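You operate a simulated robot arm through the tools that you are given. There is no shell and no other tool.

Carry out the task below with a simulated robot arm. There is one attempt and no reset: what you move stays moved.

JOB
Set the controls near the inspection bench. At the end: the green button is switched off; the contact tester arm is set to down; the orange switch is switched on; the force stand arm is set to down; whatever was shut is shut again. Leave all else as you found it, and nothing knocked over. The force stand arm goes to its stop. The contact tester arm goes to its stop.

Only the result counts: the job must be done as asked and must still hold three seconds after the hand-in. Knocking over, shifting, dropping, spilling or breaking anything else fails it.

ROBOT AND FRAMES
A 7-joint arm with a two-finger parallel gripper, fixed in place. Base frame: the origin is at the foot of the arm, x ahead of it, y to its left, z up; the work surface is at about z = 860. Lengths are in mm, angles in rad, forces in N, time in s.
Its first joint turns from -2.304 to 2.304 rad. Payload 3.91 kg.
Tool frame: the origin (TCP) lies between the finger pads and is the grasp point; the fingertips stand 30 mm ahead of it; z points along the fingers, y is the line along which they close. The gripper opens to 110 mm. The fingers are 20 mm wide and 10 mm thick; the gripper's body (48 by 112 mm) begins 55 mm behind the TCP.
Orientation is that of the tool frame in the base frame, as a unit quaternion [x, y, z, w]. With the fingers straight down and closing along the base's y, the tool's x points along the base's -x, its y along +y and its z along -z.

CONTROLS
- The arm moves only by the tool send_rows. Its argument "increments" is a list of rows, each an object of numbers (a shift or turn left out is 0, a gripper value left out holds the last): "x", "y", "z": the shift along the base's x, y, z in m; "rx", "ry", "rz": the turn, a rotation vector about the base's x, y, z in degrees; "jaw": the closure, from 0 (fully open) to 1 (shut). In form: [{"x": .., "y": .., "z": .., "rx": .., "ry": .., "rz": .., "jaw": ..}, ...]. A call has 1 to 20 rows; each row is the pose to reach, as a shift and turn from the pose commanded when the call began. Each row takes 0.2 s and may step no farther than 50 mm and 0.15 rad from the row before; otherwise, or with a gripper value out of range, the whole call is refused. A pose out of reach is approached as far as the arm can. The call stops where the force on the tool passes 40 N (or 10 N more than at its start, if that is more) or the arm is blocked; 0.2 s more then pass. The fingers move at their own pace (about 108 mm/s each) and stop on an object; they squeeze with about 44 N. The grip force told is the motor's: it shows also when the fingers shut on nothing. Time passes only in rows, and 0.2 s behind the last, so rows that repeat a pose let the fingers close. It gives the time, the measured TCP pose, the force on the tool (base axes), the opening and the grip force at its end, in the units of the frame above (readings bear some noise), with the torque about the TCP (base axes, N m) and any sound that the robot's microphone picked up, and new pictures: "pictures" is both (left out), scene, wrist or none.
- Cameras (640 x 400 px; columns grow to the right, rows downward): "scene" is fixed at [410.9, -646.1, 1595.7]; the picture's right is [0.89, -0.46, 0.00], its down [-0.23, -0.45, -0.86] and it looks along [0.39, 0.77, -0.51] (base axes); focal length 278 px, centre (320, 200). "wrist" rides on the gripper at [72, 17, -103] in the tool frame; the picture's right is [-0.23, 0.97, 0.00], its down [-0.76, -0.18, -0.62] and it looks along [-0.61, -0.14, 0.78] (tool axes); focal length 222 px, centre (320, 200).
- measure_at(camera, pixels): for up to 12 pixels [column, row] of the newest picture of that camera ("zoom" is the newest enlarged one), the place [x, y, z] in the base frame of the surface seen there, good to about 2 mm, but the place of the scene camera against the robot may be out by one fixed shift of up to 25 mm in any direction. No time passes.
- close_up(camera, box): a new picture of the part [left, top, right, bottom] of that camera's present view, enlarged. No time passes.
- close_job(): hands the job in; it is judged then, once.

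Unless the task says otherwise, let go and move clear before handing in.

The tools are called as a command line: name --argument value ..., lists and objects as JSON in quotes. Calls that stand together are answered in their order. send_rows: Moves the arm, as the interface text tells. Its arguments: {"type":"object","properties":{"increments":{"type":"array"},"pictures":{"type":"string","enum":["both","scene","wrist","none"]}},"required":["increments"]} The other tools are called the same way: measure_at (camera, pixels) gives the place of the surface under pixels of a picture; close_up (camera, box) takes an enlarged picture of a part of a camera's view; close_job () hands the job in.

At the start:

```text
clock: 0.0
position: [594.5, 258.8, 1493.3]
ee_rot: [0.001, 1.0, 0.0, 0.0]
force: [0.5, -0.1, -0.6]
moment: [-0.01, 0.01, -0.02]
grip_width: 110.1
gripper_force: 0.1
```

scene: 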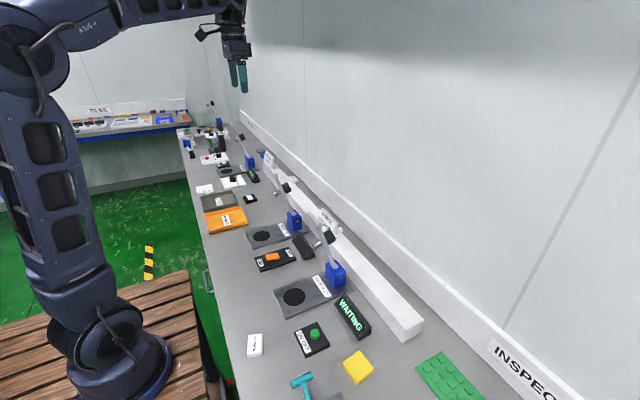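
wrist: 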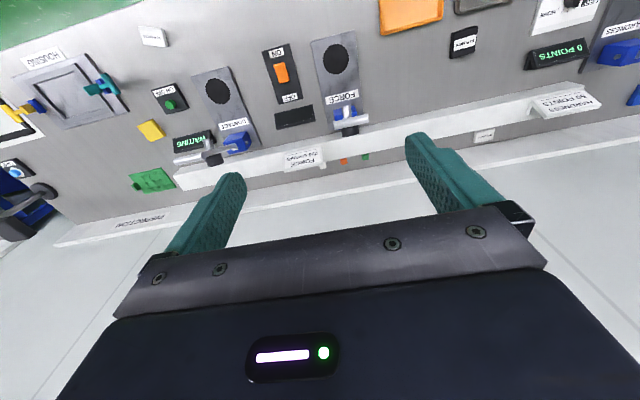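

The pictures show the bench with a green button (scene ~[314,335]), an orange switch (scene ~[272,257]), and two lever stands (blue bases at scene ~[335,275] and ~[294,220]). I'll take close-ups to read the labels and states.

close_up --camera "scene" --box '[230, 190, 430, 390]'

close_up --camera "wrist" --box '[130, 10, 400, 200]'

close_up --camera "scene" --box '[170, 80, 350, 240]'

close_up --camera "wrist" --box '[0, 0, 200, 240]'

```text
2.00 times, centred on (330, 290) of scene
```

zoom: 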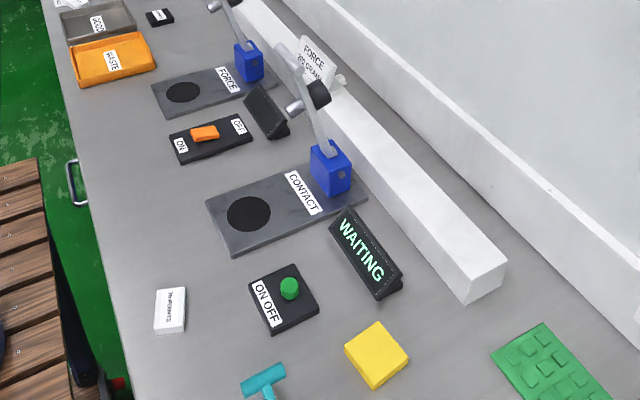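

```text
2.11 times, centred on (265, 105) of wrist
```

zoom: 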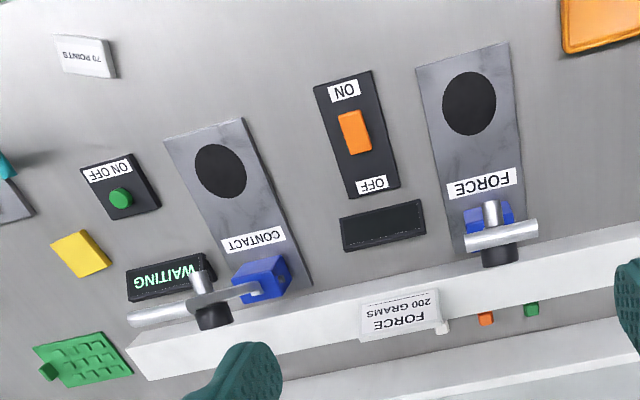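

```text
2.50 times, centred on (260, 160) of scene
```

zoom: 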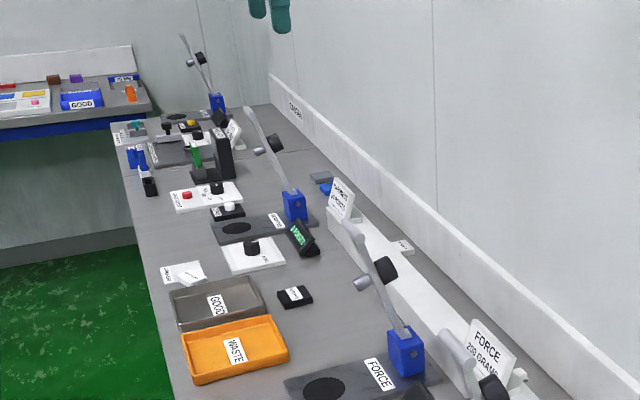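

```text
1.67 times, centred on (100, 120) of wrist
```

zoom: 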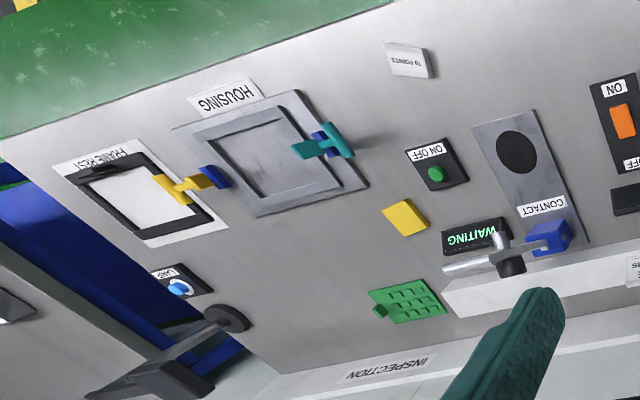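

The labels read CONTACT, FORCE, "ON OFF" by the green button and ON/OFF on the orange switch. I'll measure key pixels in the wrist view.

measure_at --camera "wrist" --pixels '[[169, 105], [281, 72], [275, 52], [287, 98], [217, 92], [335, 59], [238, 140], [350, 112], [215, 133], [348, 115], [294, 116], [190, 143]]'

close_up --camera "wrist" --box '[250, 30, 390, 140]'

close_up --camera "wrist" --box '[130, 70, 270, 200]'

close_up --camera "scene" --box '[240, 170, 350, 280]'

close_up --camera "scene" --box '[260, 240, 390, 370]'

```text
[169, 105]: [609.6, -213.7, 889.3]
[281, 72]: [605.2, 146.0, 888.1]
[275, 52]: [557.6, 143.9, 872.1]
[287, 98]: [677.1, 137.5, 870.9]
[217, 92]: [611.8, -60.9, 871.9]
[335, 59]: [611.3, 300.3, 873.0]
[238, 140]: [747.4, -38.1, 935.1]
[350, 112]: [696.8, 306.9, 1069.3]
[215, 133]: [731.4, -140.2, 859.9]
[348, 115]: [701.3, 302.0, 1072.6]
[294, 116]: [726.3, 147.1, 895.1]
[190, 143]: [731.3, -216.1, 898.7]
```

```text
3.64 times, centred on (320, 85) of wrist
```

zoom: 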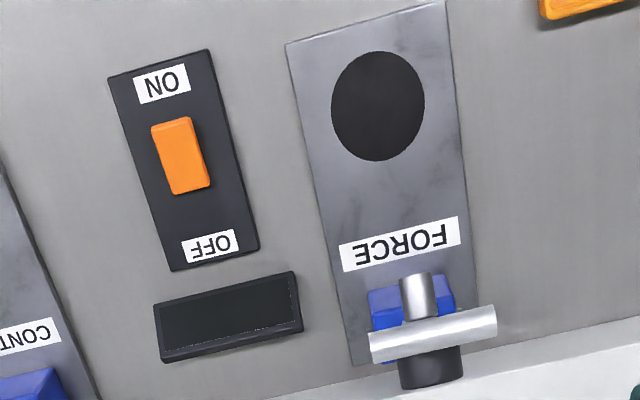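

```text
3.08 times, centred on (200, 135) of wrist
```

zoom: 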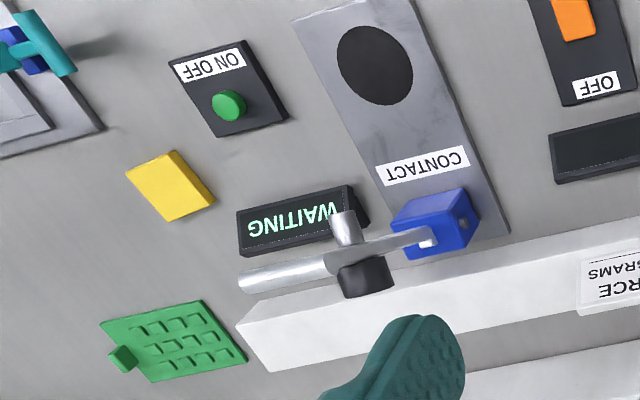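

```text
3.64 times, centred on (295, 225) of scene
```

zoom: 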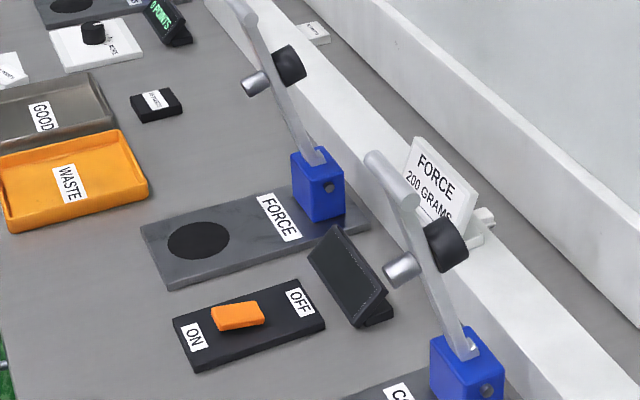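

```text
3.08 times, centred on (325, 305) of scene
```

zoom: 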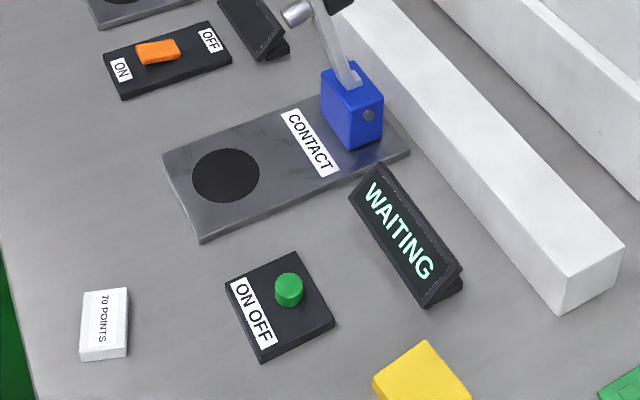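

The orange switch has ON at the robot side, and both arms stand up. I'll measure the levers' parts and plates in the wrist and scene views before moving.

measure_at --camera "wrist" --pixels '[[180, 160], [198, 157], [226, 150], [212, 145], [215, 159], [243, 137], [330, 121], [366, 117], [348, 105], [350, 130], [335, 111], [362, 108]]'

close_up --camera "wrist" --box '[300, 90, 400, 150]'

close_up --camera "scene" --box '[250, 140, 370, 300]'

```text
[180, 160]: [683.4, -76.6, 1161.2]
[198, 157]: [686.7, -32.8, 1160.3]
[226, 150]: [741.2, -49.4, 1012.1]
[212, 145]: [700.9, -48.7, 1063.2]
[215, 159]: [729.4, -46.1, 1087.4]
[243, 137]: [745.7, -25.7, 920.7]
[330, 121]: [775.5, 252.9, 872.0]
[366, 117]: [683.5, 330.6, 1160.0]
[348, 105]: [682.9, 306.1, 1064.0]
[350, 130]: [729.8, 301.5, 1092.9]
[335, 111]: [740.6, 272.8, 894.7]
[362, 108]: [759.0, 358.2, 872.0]
```

```text
6.40 times, centred on (350, 120) of wrist
```

zoom: 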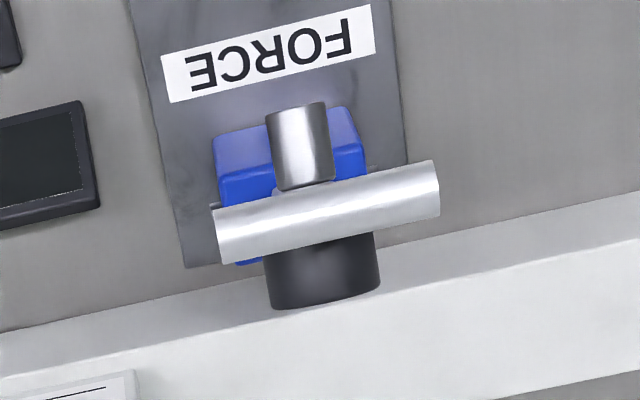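

```text
2.50 times, centred on (310, 220) of scene
```

zoom: 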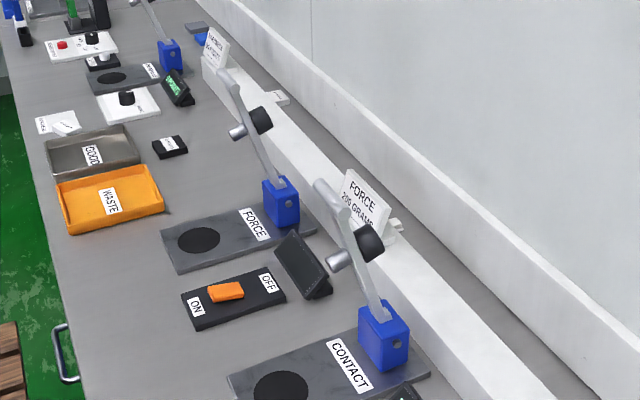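

Handle crossbars sit near x≈685, z≈1160 (contact y≈-50, force y≈303), hinges near x≈745, z≈920; the green button is near [610, -214, 889]. I'll move over the button, well above everything, with the fingers closing, to look from closer.

send_rows --increments '[{"x": -0.003, "y": -0.036, "z": -0.02, "jaw": 1}, {"x": -0.006, "y": -0.072, "z": -0.04}, {"x": -0.009, "y": -0.108, "z": -0.06}, {"x": -0.012, "y": -0.144, "z": -0.08}, {"x": -0.015, "y": -0.18, "z": -0.1}, {"x": -0.018, "y": -0.216, "z": -0.12}, {"x": -0.021, "y": -0.252, "z": -0.14}, {"x": -0.024, "y": -0.288, "z": -0.16}, {"x": -0.027, "y": -0.324, "z": -0.18}, {"x": -0.03, "y": -0.36, "z": -0.2}, {"x": -0.032, "y": -0.396, "z": -0.22}, {"x": -0.034, "y": -0.432, "z": -0.24}, {"x": -0.034, "y": -0.4728, "z": -0.26}, {"x": -0.034, "y": -0.4728, "z": -0.293}, {"x": -0.034, "y": -0.4728, "z": -0.293}]'

```text
clock: 3.2
position: [563.2, -214.7, 1198.7]
ee_rot: [0.0, 1.0, 0.001, 0.0]
force: [0.9, -0.5, 0.5]
moment: [0.01, 0.01, -0.02]
grip_width: 0.0
gripper_force: 36.9
```

scene: 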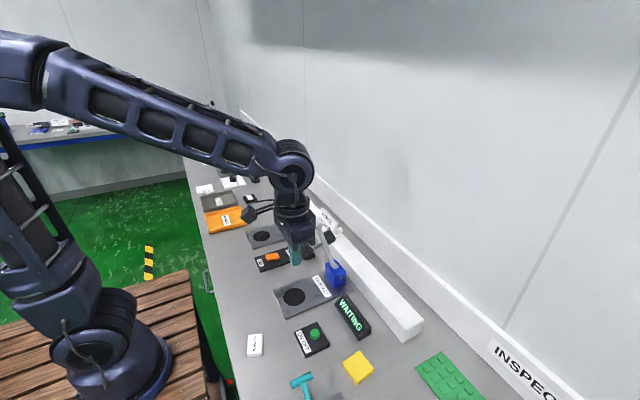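
wrist: 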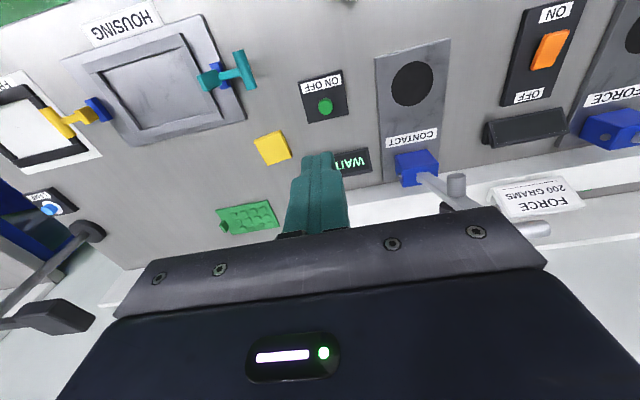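

The fingers are shut and the button sits at wrist px ~[325,106]. I'll zoom and measure the button, its plate, and the orange switch from here.

close_up --camera "wrist" --box '[280, 50, 400, 180]'

measure_at --camera "wrist" --pixels '[[325, 106], [318, 106], [332, 106], [325, 100], [335, 95], [313, 118], [411, 83], [548, 50], [540, 65], [556, 37], [520, 100], [560, 10]]'

close_up --camera "wrist" --box '[480, 0, 640, 150]'

```text
3.08 times, centred on (340, 115) of wrist
```

zoom: 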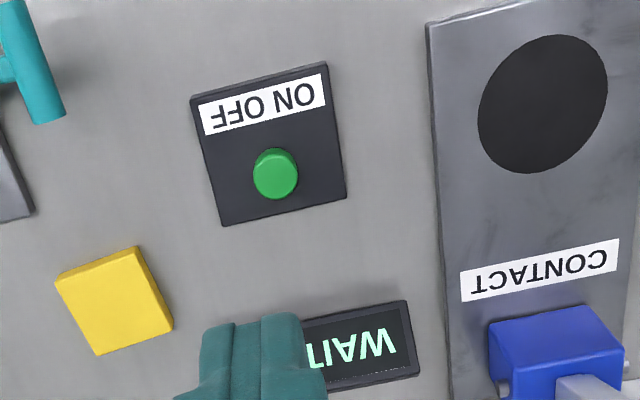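

```text
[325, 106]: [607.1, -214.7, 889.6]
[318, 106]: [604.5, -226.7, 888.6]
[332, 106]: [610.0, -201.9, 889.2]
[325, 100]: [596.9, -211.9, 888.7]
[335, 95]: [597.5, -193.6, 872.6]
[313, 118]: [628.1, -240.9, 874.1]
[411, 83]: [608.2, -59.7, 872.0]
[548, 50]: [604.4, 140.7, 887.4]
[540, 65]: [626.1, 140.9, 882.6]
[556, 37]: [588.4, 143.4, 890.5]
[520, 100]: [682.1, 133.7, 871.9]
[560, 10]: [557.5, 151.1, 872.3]
```

```text
2.67 times, centred on (560, 75) of wrist
```

zoom: 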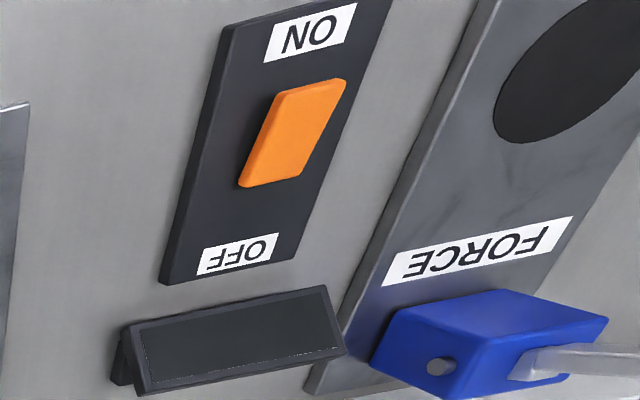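

The rocker is raised at its ON end (z 890.5 at x=588 against 882.6 at x=626), so it is off now; the green button's top is at about [607, -214, 889.6]. I'll descend over the green button to about 20 mm above it.

send_rows --increments '[{"x": 0.02, "z": -0.04}, {"x": 0.04, "z": -0.08}, {"x": 0.046, "z": -0.12}, {"x": 0.046, "z": -0.16}, {"x": 0.046, "z": -0.2}, {"x": 0.046, "z": -0.235}, {"x": 0.046, "z": -0.26}, {"x": 0.046, "z": -0.26}]'

```text
clock: 5.0
position: [605.8, -214.5, 941.7]
ee_rot: [-0.001, 1.0, 0.0, -0.001]
force: [-0.2, -0.5, -0.2]
moment: [0.01, -0.01, -0.03]
grip_width: 0.0
gripper_force: 37.7
```

scene: 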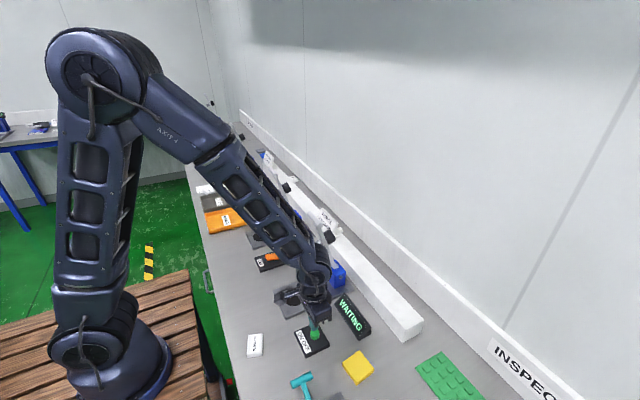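
wrist: 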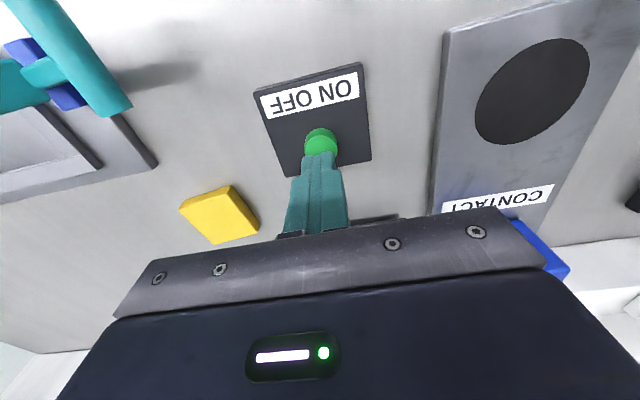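

The fingertips are centred over the button (wrist px ~[320,150]). I'll press down in small steps and watch force.

send_rows --increments '[{"z": -0.01}, {"z": -0.016}, {"z": -0.02}, {"z": -0.023}, {"z": -0.026}, {"z": -0.026}]'

```text
clock: 6.4
position: [606.9, -214.5, 914.7]
ee_rot: [0.001, 1.0, 0.001, 0.0]
force: [0.3, -0.3, 1.7]
moment: [0.0, 0.01, 0.0]
grip_width: 0.1
gripper_force: 37.5
heard: click
```

scene: 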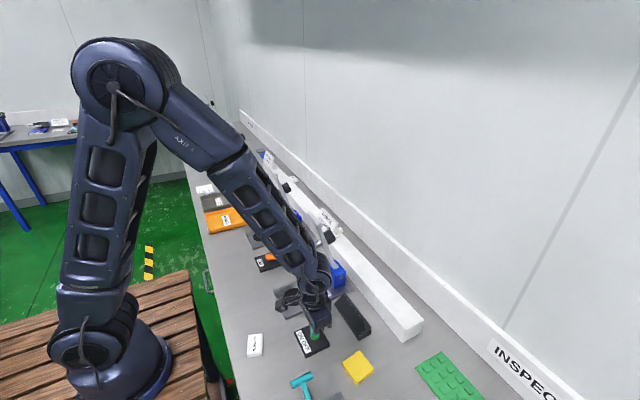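
wrist: 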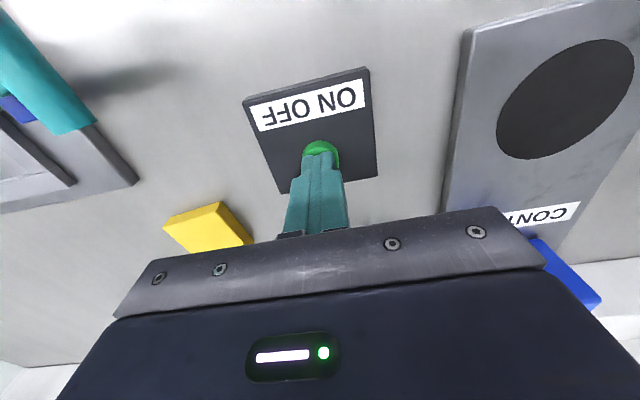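

A click was heard and the WAITING display (scene ~[352,315]) went dark, so the button toggled to off. I'll lift straight up and check that it stays dark.

send_rows --increments '[{"z": 0.03}, {"z": 0.07}, {"z": 0.12}, {"z": 0.17}, {"z": 0.22}, {"z": 0.27}, {"z": 0.32}, {"z": 0.37}, {"z": 0.37}]'

```text
clock: 8.4
position: [607.5, -211.2, 1285.7]
ee_rot: [-0.001, 1.0, 0.0, 0.0]
force: [-0.5, -0.2, 0.8]
moment: [0.0, 0.0, 0.0]
grip_width: 0.1
gripper_force: 37.7
```

scene: 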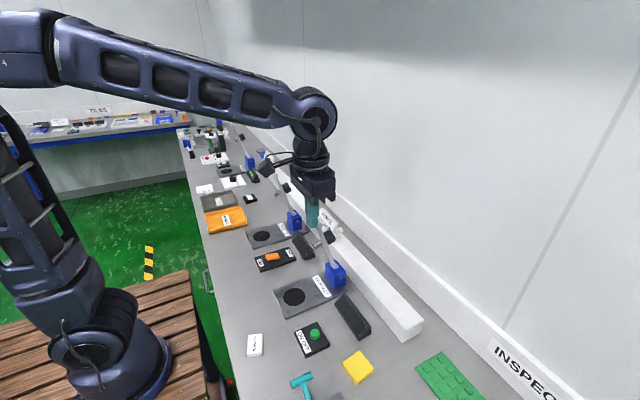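
wrist: 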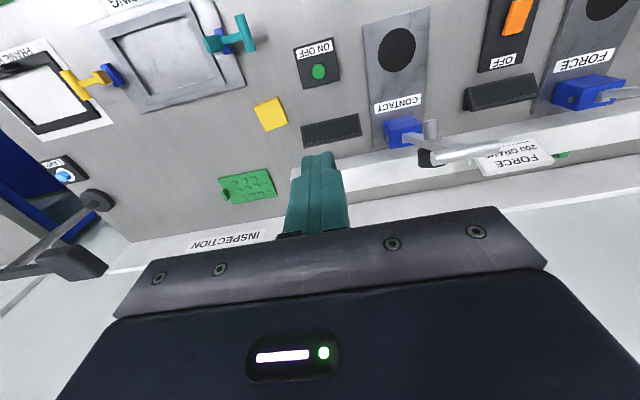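

The display stays dark, so the button is off. Now I'll look at the contact tester's lever (wrist ~[470,150]) and measure its geometry.

close_up --camera "wrist" --box '[360, 90, 580, 200]'

measure_at --camera "wrist" --pixels '[[440, 161], [468, 155], [495, 151], [430, 157], [424, 160], [430, 127], [436, 140], [415, 141], [400, 135], [395, 122], [412, 128], [452, 158]]'

close_up --camera "scene" --box '[300, 200, 380, 300]'

```text
2.91 times, centred on (470, 145) of wrist
```

zoom: 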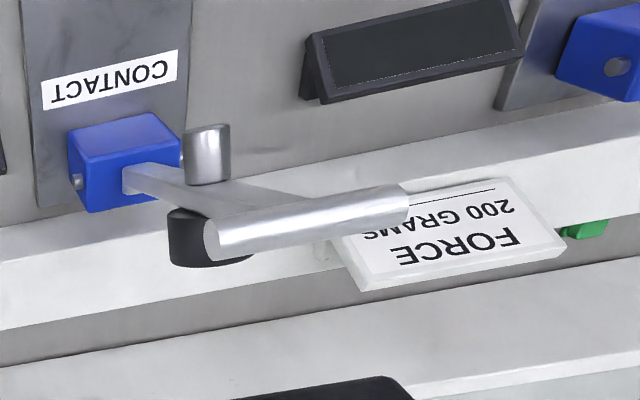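

```text
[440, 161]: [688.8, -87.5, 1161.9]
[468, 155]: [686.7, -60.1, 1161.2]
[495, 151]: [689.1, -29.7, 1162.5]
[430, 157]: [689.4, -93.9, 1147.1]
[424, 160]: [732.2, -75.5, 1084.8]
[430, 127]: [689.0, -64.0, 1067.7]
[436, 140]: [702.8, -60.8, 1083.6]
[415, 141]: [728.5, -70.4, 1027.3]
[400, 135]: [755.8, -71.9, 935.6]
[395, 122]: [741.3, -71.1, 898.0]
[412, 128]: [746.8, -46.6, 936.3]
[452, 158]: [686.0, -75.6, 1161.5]
```

```text
4.00 times, centred on (340, 250) of scene
```

zoom: 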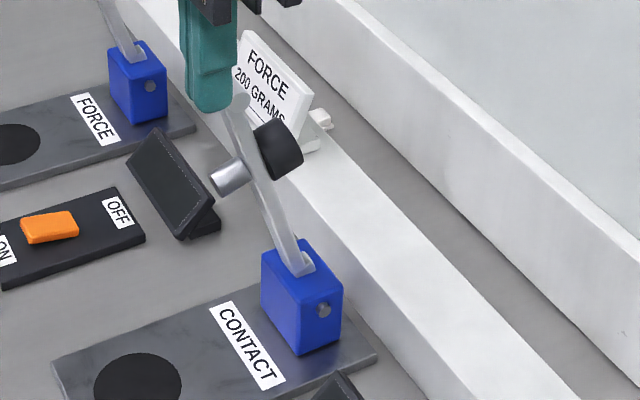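

The crossbar spans y≈-94..-27 at x≈688, z≈1153, with the arm at y≈-60. I'll measure the hinge pin (wrist ~[387,139]) and block, then hover behind the crossbar.

measure_at --camera "wrist" --pixels '[[387, 138], [386, 140], [388, 140], [390, 150], [403, 149], [385, 130], [418, 140], [425, 147], [540, 160], [520, 143]]'

send_rows --increments '[{"x": 0.02, "y": 0.025}, {"x": 0.04, "y": 0.05}, {"x": 0.06, "y": 0.075}, {"x": 0.08, "y": 0.1}, {"x": 0.1, "y": 0.125}, {"x": 0.1235, "y": 0.154}, {"x": 0.1235, "y": 0.154}]'

```text
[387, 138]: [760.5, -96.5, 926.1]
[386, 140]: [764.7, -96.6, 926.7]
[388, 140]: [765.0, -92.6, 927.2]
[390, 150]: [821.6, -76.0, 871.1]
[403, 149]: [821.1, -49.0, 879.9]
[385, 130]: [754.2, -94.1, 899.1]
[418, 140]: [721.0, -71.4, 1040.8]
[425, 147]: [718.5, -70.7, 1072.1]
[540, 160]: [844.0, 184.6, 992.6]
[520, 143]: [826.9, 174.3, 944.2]
```

```text
clock: 10.0
position: [731.9, -59.0, 1285.0]
ee_rot: [-0.001, 1.0, 0.001, 0.0]
force: [-0.9, -0.2, -0.6]
moment: [0.0, -0.02, 0.03]
grip_width: 0.0
gripper_force: 37.9
```

scene: 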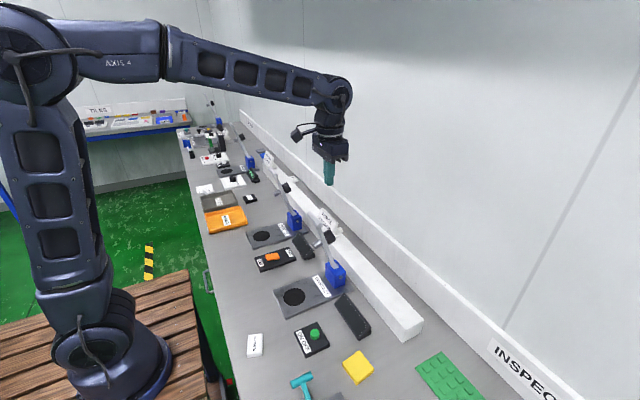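
wrist: 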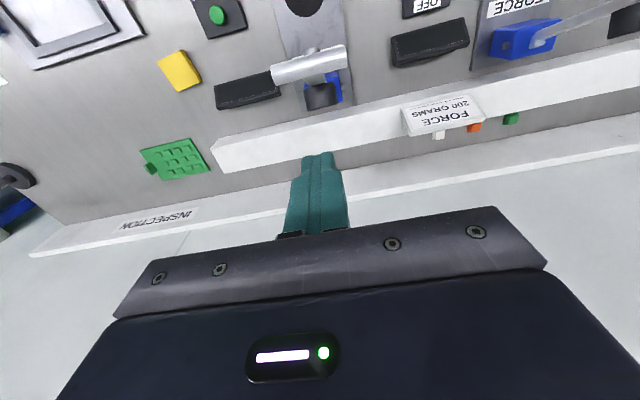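

The hinge pin is near x≈762, z≈922. I'll measure the black knob (wrist ~[320,95]) and crossbar (~[310,65]) from here before descending behind the crossbar.

measure_at --camera "wrist" --pixels '[[320, 86], [320, 95], [320, 104], [308, 98], [332, 92], [309, 72], [310, 60], [275, 75], [345, 58], [310, 50]]'

close_up --camera "wrist" --box '[250, 20, 390, 120]'

```text
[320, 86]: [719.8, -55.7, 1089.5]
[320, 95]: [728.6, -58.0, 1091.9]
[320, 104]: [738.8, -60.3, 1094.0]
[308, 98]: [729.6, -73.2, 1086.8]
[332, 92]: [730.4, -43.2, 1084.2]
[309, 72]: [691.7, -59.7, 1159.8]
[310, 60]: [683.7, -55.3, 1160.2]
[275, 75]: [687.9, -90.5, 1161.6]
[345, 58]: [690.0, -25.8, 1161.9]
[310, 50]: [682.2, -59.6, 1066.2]
```

```text
4.00 times, centred on (320, 70) of wrist
```

zoom: 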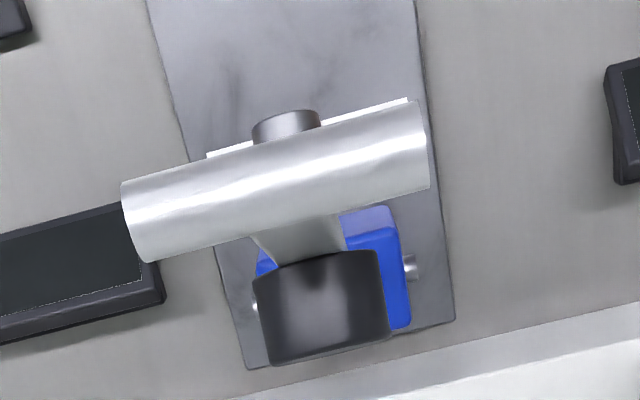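

The knob's top is at z≈1094 and the crossbar spans x≈678–697, so there is a clear slot at x≈731 for fingertips at z≈1130. I'll descend there.

send_rows --increments '[{"z": -0.04}, {"z": -0.08}, {"z": -0.11}, {"z": -0.124}, {"z": -0.124}]'

```text
clock: 11.2
position: [729.3, -61.7, 1160.0]
ee_rot: [0.0, 1.0, -0.001, 0.0]
force: [-0.3, 0.1, -1.0]
moment: [0.0, 0.01, -0.04]
grip_width: 0.2
gripper_force: 37.5
```

scene: 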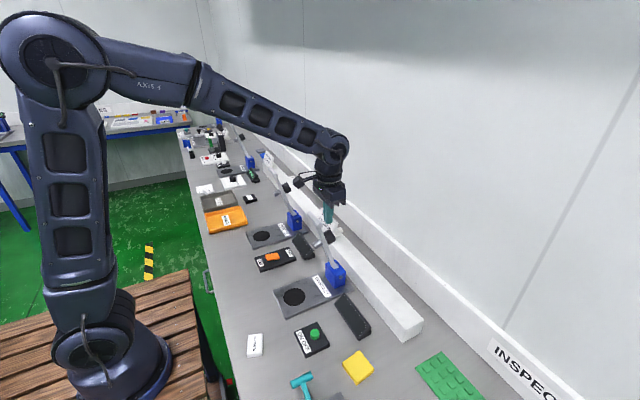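
wrist: 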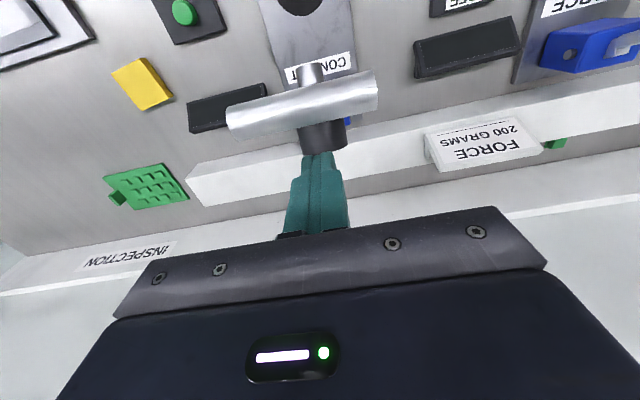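

The fingertips are behind the crossbar and clear (wrist ~[320,160]). I'll push toward the robot along the arm's arc to about 40° and see how it responds.

send_rows --increments '[{"x": -0.01, "z": -0.002}, {"x": -0.018, "z": -0.004}, {"x": -0.027, "z": -0.0066}, {"x": -0.036, "z": -0.01}, {"x": -0.0444, "z": -0.0133}, {"x": -0.053, "z": -0.0175}, {"x": -0.0612, "z": -0.0216}, {"x": -0.0692, "z": -0.0265}, {"x": -0.0772, "z": -0.0313}, {"x": -0.0848, "z": -0.0368}, {"x": -0.0924, "z": -0.0424}]'

```text
clock: 13.6
position: [638.8, -61.0, 1118.3]
ee_rot: [0.0, 1.0, -0.001, -0.001]
force: [0.0, -0.5, 0.7]
moment: [0.02, 0.02, 0.01]
grip_width: 0.0
gripper_force: 37.6
```

scene: 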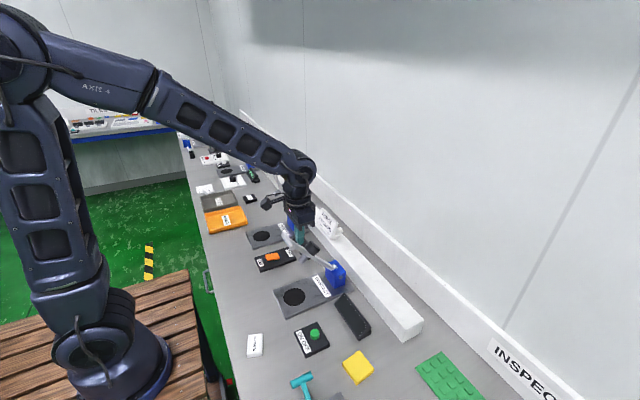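
wrist: 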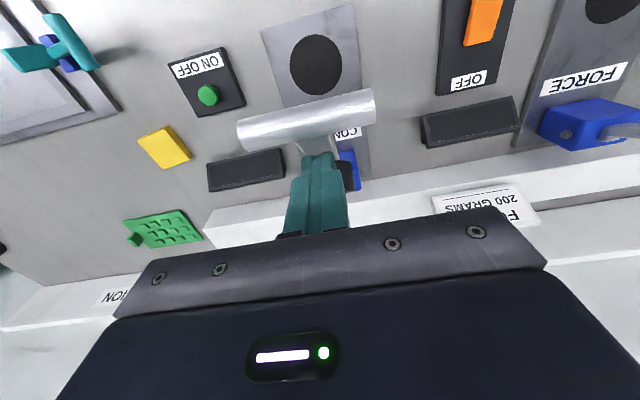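

The lever moved with almost no force. I'll measure the crossbar's new place to check that it still follows the finger.

measure_at --camera "wrist" --pixels '[[310, 120], [308, 112], [318, 146], [347, 165], [245, 133], [370, 105]]'

close_up --camera "scene" --box '[250, 190, 370, 310]'

```text
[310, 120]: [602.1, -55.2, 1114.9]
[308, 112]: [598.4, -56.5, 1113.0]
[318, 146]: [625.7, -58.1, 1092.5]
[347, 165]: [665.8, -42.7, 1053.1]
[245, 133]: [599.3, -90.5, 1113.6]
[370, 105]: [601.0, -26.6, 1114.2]
```

```text
3.33 times, centred on (310, 250) of scene
```

zoom: 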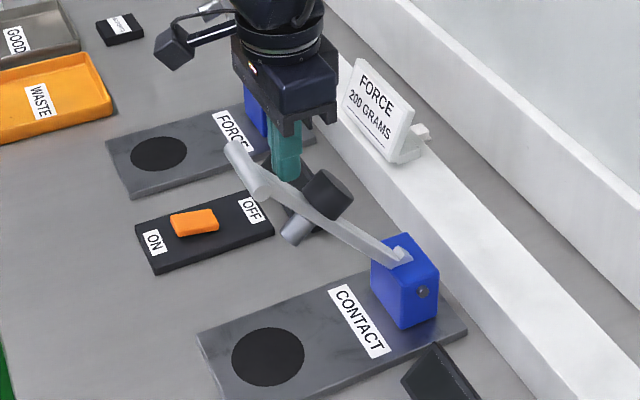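

The crossbar is at θ≈41° and still in contact with the finger. I'll continue along the arc to about 85°.

send_rows --increments '[{"x": -0.0071, "z": -0.006}, {"x": -0.0141, "z": -0.0124}, {"x": -0.0207, "z": -0.019}, {"x": -0.0271, "z": -0.0259}, {"x": -0.033, "z": -0.033}, {"x": -0.0388, "z": -0.0405}, {"x": -0.0441, "z": -0.0482}, {"x": -0.0493, "z": -0.0561}, {"x": -0.0539, "z": -0.0642}, {"x": -0.0584, "z": -0.0725}, {"x": -0.0622, "z": -0.081}, {"x": -0.0659, "z": -0.0897}, {"x": -0.069, "z": -0.0985}, {"x": -0.072, "z": -0.1075}, {"x": -0.0743, "z": -0.1165}, {"x": -0.0764, "z": -0.1257}, {"x": -0.078, "z": -0.135}, {"x": -0.0794, "z": -0.1442}]'

```text
clock: 17.4
position: [558.6, -61.1, 974.9]
ee_rot: [0.0, 1.0, 0.0, -0.001]
force: [0.7, -0.1, 0.6]
moment: [0.03, 0.01, 0.03]
grip_width: 0.0
gripper_force: 37.4
```

scene: 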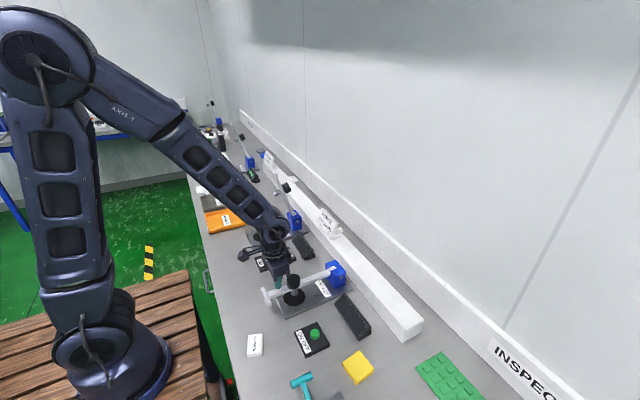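
wrist: 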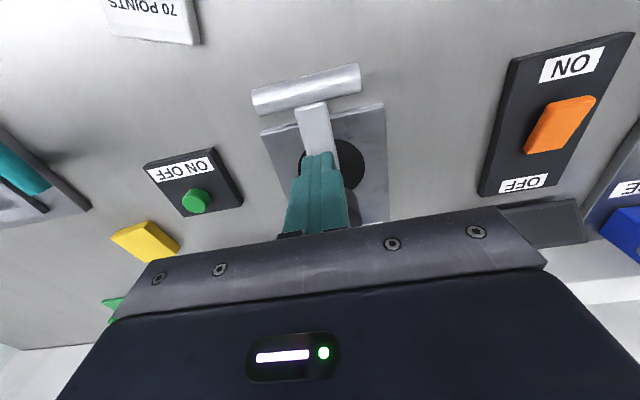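

The arm is near horizontal (crossbar at wrist ~[306,88]) with negligible force. I'll press down slowly until it meets its stop.

send_rows --increments '[{"x": -0.001, "z": -0.008}, {"x": -0.0012, "z": -0.015}, {"x": -0.0012, "z": -0.022}, {"x": -0.001, "z": -0.028}, {"x": -0.0008, "z": -0.033}, {"x": -0.0005, "z": -0.037}, {"x": 0, "z": -0.04}, {"x": 0, "z": -0.043}, {"x": 0, "z": -0.046}, {"x": 0, "z": -0.049}, {"x": 0, "z": -0.052}, {"x": 0, "z": -0.055}]'

```text
clock: 18.1
position: [557.0, -61.1, 958.1]
ee_rot: [0.0, 1.0, 0.001, 0.001]
force: [-16.5, -0.1, 35.6]
moment: [-0.02, 0.54, -0.04]
grip_width: 0.1
gripper_force: 37.5
stopped in row 3: the force on the tool passed its limit at 67 N (the readings are from after the stop); the commanded pose is now the measured one
```

scene: 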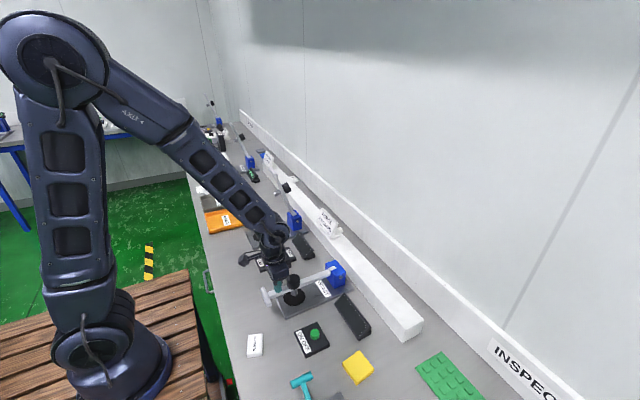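
wrist: 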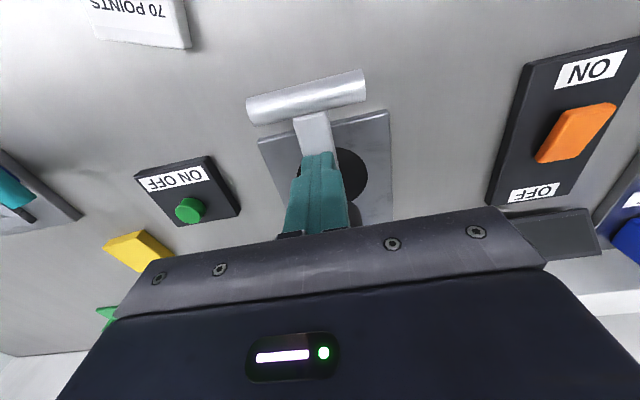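

The push was stopped by 36 N upward at θ≈89°, probably the arm's stop. I'll check the plunger and pad closely in both views.

close_up --camera "scene" --box '[240, 230, 370, 330]'

close_up --camera "wrist" --box '[230, 60, 410, 230]'

measure_at --camera "wrist" --pixels '[[306, 96], [255, 108], [358, 84], [313, 125], [315, 140], [318, 150], [310, 90], [345, 180]]'

```text
4.00 times, centred on (305, 280) of scene
```

zoom: 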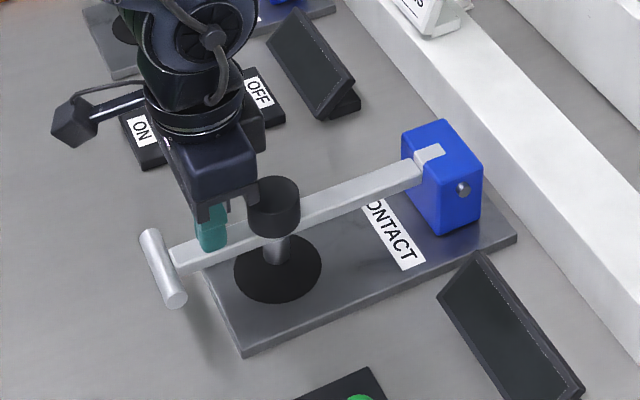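

```text
2.35 times, centred on (320, 145) of wrist
```

zoom: 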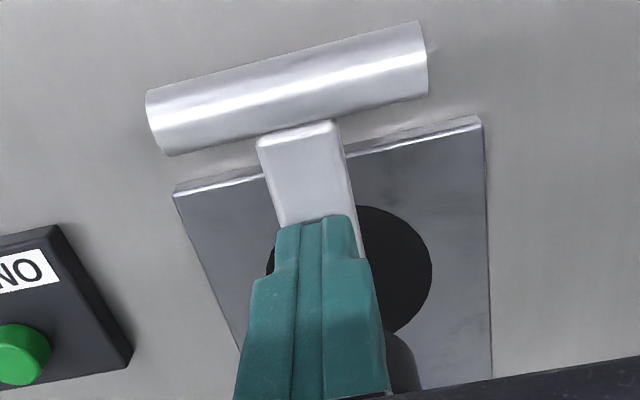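

```text
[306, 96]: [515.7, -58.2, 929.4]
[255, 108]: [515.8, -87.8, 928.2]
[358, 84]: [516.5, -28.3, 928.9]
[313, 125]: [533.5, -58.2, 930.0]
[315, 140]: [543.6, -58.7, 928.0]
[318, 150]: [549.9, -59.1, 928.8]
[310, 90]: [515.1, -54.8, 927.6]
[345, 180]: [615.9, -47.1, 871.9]
```

The arm is horizontal (top z≈929 from x=516 to 550). I'll check whether the plunger tip truly touches the pad using a tighter scene view.

close_up --camera "scene" --box '[275, 265, 325, 315]'

measure_at --camera "scene" --pixels '[[299, 291], [298, 295], [297, 299], [290, 296], [303, 294], [301, 302], [291, 304], [305, 284], [296, 282]]'

```text
8.00 times, centred on (300, 290) of scene
```

zoom: 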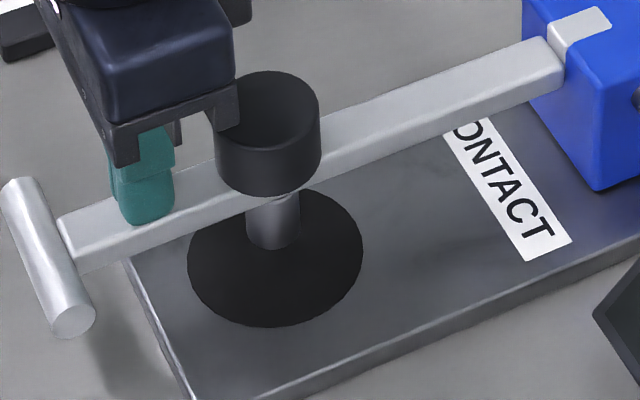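

```text
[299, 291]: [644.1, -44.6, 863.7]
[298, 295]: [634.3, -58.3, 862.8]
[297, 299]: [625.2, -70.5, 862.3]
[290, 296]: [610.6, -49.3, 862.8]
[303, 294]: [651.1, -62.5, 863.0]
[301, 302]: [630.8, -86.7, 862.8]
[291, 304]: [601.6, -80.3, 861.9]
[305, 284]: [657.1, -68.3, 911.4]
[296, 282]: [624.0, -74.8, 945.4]
```

I'll measure right along the plunger (scene ~[294,290]–[294,298]) to see the gap to the pad.

measure_at --camera "scene" --pixels '[[294, 290], [294, 292], [294, 294], [294, 295], [294, 296], [294, 297], [294, 298], [292, 294], [296, 294], [318, 272], [312, 277], [284, 292]]'

measure_at --camera "zoom" --pixels '[[272, 215], [272, 230], [272, 240], [272, 246], [272, 252], [262, 240], [285, 240], [345, 160], [540, 60], [590, 25], [90, 225], [200, 190]]'

```text
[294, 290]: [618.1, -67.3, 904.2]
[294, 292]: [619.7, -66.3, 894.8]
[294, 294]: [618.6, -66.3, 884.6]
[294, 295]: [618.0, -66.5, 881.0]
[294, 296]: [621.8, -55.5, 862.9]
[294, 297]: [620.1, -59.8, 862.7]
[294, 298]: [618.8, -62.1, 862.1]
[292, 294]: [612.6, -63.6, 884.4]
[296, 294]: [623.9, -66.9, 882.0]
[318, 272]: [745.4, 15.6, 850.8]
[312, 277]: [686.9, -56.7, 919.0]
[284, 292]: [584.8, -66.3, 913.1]
```

```text
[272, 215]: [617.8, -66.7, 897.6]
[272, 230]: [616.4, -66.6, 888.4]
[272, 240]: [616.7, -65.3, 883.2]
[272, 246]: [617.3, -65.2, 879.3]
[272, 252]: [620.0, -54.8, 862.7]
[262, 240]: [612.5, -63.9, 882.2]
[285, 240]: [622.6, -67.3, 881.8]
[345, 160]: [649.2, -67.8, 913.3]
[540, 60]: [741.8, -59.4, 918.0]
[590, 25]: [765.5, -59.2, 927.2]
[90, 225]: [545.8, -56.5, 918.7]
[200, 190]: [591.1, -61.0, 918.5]
```

The arm is level along its whole length (scene z 918–919 everywhere) with a ~15 mm plunger gap, consistent with a hard stop at horizontal. I'll lift a little to see whether the arm stays.

send_rows --increments '[{"z": 0.006}, {"z": 0.015}, {"z": 0.015}, {"z": 0.015}]'

measure_at --camera "wrist" --pixels '[[306, 96], [255, 108], [358, 84], [313, 120], [315, 135]]'

close_up --camera "scene" --box '[275, 265, 325, 315]'

```text
clock: 19.1
position: [560.8, -61.0, 972.0]
ee_rot: [0.0, 1.0, 0.001, 0.001]
force: [-0.2, -0.9, 0.7]
moment: [-0.02, -0.01, 0.05]
grip_width: 0.0
gripper_force: 37.8
```

scene: 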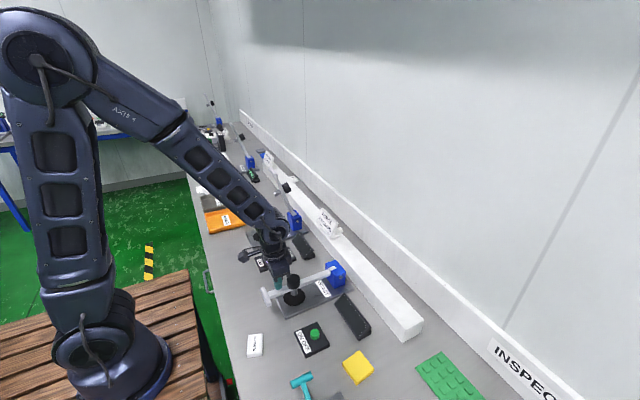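
wrist: 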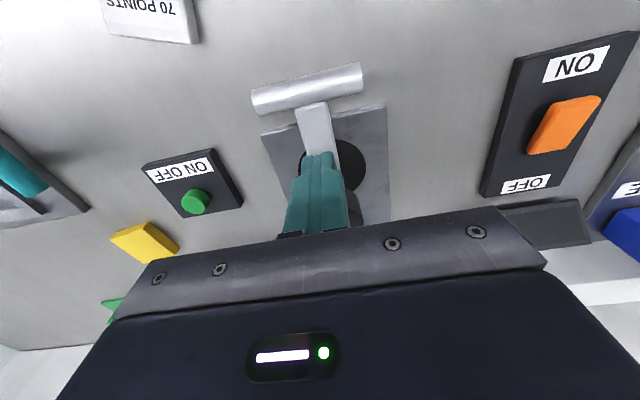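

```text
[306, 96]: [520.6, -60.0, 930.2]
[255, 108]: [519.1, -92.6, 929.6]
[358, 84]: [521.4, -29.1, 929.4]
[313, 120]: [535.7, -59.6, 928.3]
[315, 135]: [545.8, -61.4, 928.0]
```

```text
8.00 times, centred on (300, 290) of scene
```

zoom: 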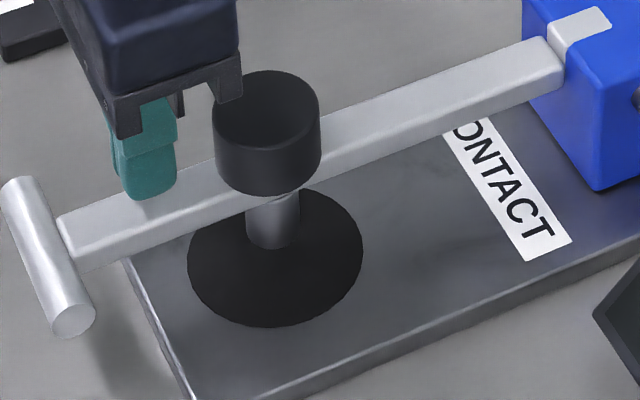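

The arm stays level after release, and TCP contact at z≈958 matches the arm already resting at its stop. Next I'll rise and move over the orange rocker's ON end to look closely.

send_rows --increments '[{"z": 0.04}, {"z": 0.08}, {"z": 0.12}, {"y": 0.035, "z": 0.13}, {"y": 0.07, "z": 0.13}, {"x": 0.0, "y": 0.105, "z": 0.13}, {"y": 0.14, "z": 0.13}, {"y": 0.175, "z": 0.13}, {"y": 0.204, "z": 0.13}, {"y": 0.204, "z": 0.13}]'

```text
clock: 21.4
position: [558.9, 142.2, 1105.0]
ee_rot: [0.0, 1.0, -0.001, 0.001]
force: [-0.1, 0.2, 1.5]
moment: [-0.03, 0.02, 0.0]
grip_width: 0.3
gripper_force: 37.8
```

scene: 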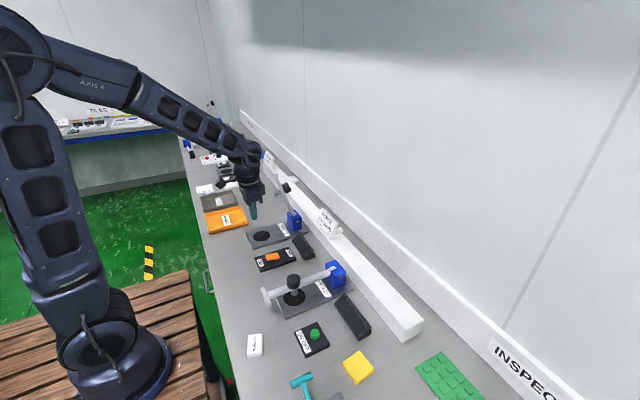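
wrist: 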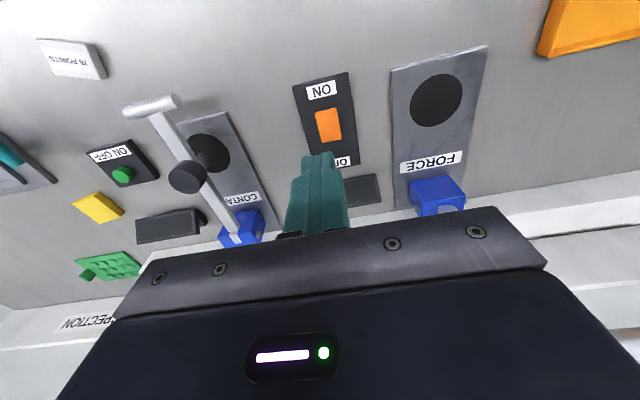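

The rocker is clear at wrist ~[328,125]. I'll measure its ends and zoom.

close_up --camera "wrist" --box '[280, 60, 380, 180]'

measure_at --camera "wrist" --pixels '[[326, 110], [327, 117], [328, 125], [330, 133], [331, 140], [318, 112], [334, 110], [321, 90], [343, 161], [308, 100]]'

```text
3.33 times, centred on (330, 120) of wrist
```

zoom: 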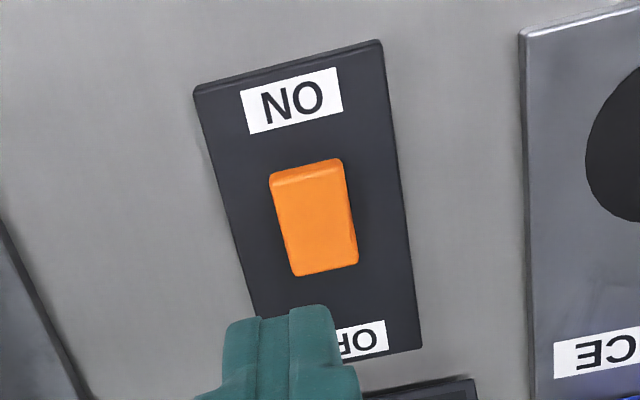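

```text
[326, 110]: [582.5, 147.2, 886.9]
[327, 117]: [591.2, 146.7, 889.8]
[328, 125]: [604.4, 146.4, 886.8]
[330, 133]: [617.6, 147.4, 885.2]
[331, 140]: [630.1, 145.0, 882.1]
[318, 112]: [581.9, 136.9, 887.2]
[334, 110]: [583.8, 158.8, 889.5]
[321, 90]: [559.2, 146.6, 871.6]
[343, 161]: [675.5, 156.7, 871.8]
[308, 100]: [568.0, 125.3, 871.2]
```

The rocker spans x 583–632, y 134–160, raised at x≈586. I'll descend over its ON end at x≈586, y≈146, stopping ~15 mm above.

send_rows --increments '[{"x": 0.014, "y": 0.002, "z": -0.04}, {"x": 0.027, "y": 0.003, "z": -0.08}, {"x": 0.027, "y": 0.003, "z": -0.12}, {"x": 0.027, "y": 0.003, "z": -0.15}, {"x": 0.027, "y": 0.003, "z": -0.168}, {"x": 0.027, "y": 0.003, "z": -0.168}]'

```text
clock: 22.8
position: [588.4, 145.1, 935.6]
ee_rot: [0.0, 1.0, 0.0, 0.001]
force: [0.0, 0.3, -0.1]
moment: [0.0, 0.01, 0.0]
grip_width: 0.2
gripper_force: 37.7
```

scene: 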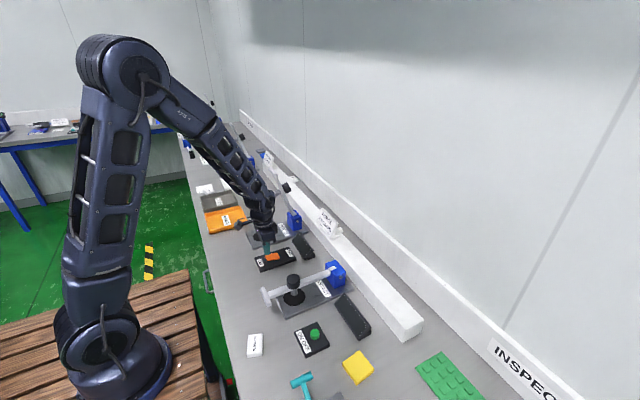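
wrist: 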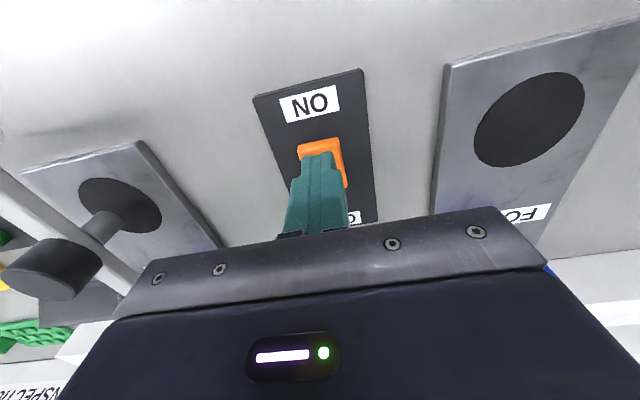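

The fingertips are over the rocker's ON half (wrist ~[320,155]). I'll shift 3 mm toward the robot and press down in small steps.

send_rows --increments '[{"x": -0.003, "z": -0.007}, {"x": -0.003, "z": -0.012}, {"x": -0.003, "z": -0.016}, {"x": -0.003, "z": -0.019}, {"x": -0.003, "z": -0.022}, {"x": -0.003, "z": -0.024}, {"x": -0.003, "z": -0.024}]'

```text
clock: 24.0
position: [583.9, 146.5, 914.8]
ee_rot: [0.0, 1.0, 0.0, 0.002]
force: [-9.1, -3.7, 20.0]
moment: [-0.13, 0.1, 0.05]
grip_width: 0.0
gripper_force: 38.2
stopped in row 6: the force on the tool passed its limit at 51 N (the readings are from after the stop); the commanded pose is now the measured one
```

scene: 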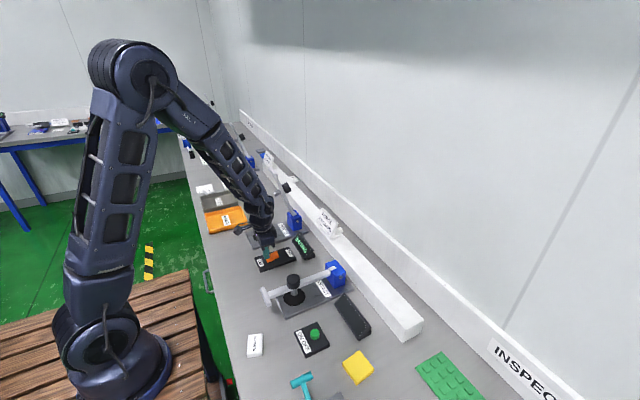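
wrist: 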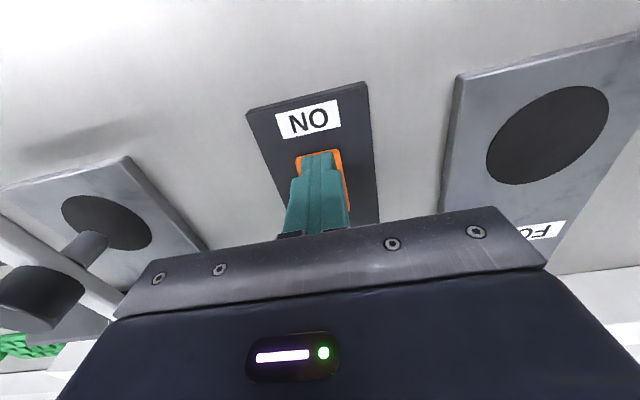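

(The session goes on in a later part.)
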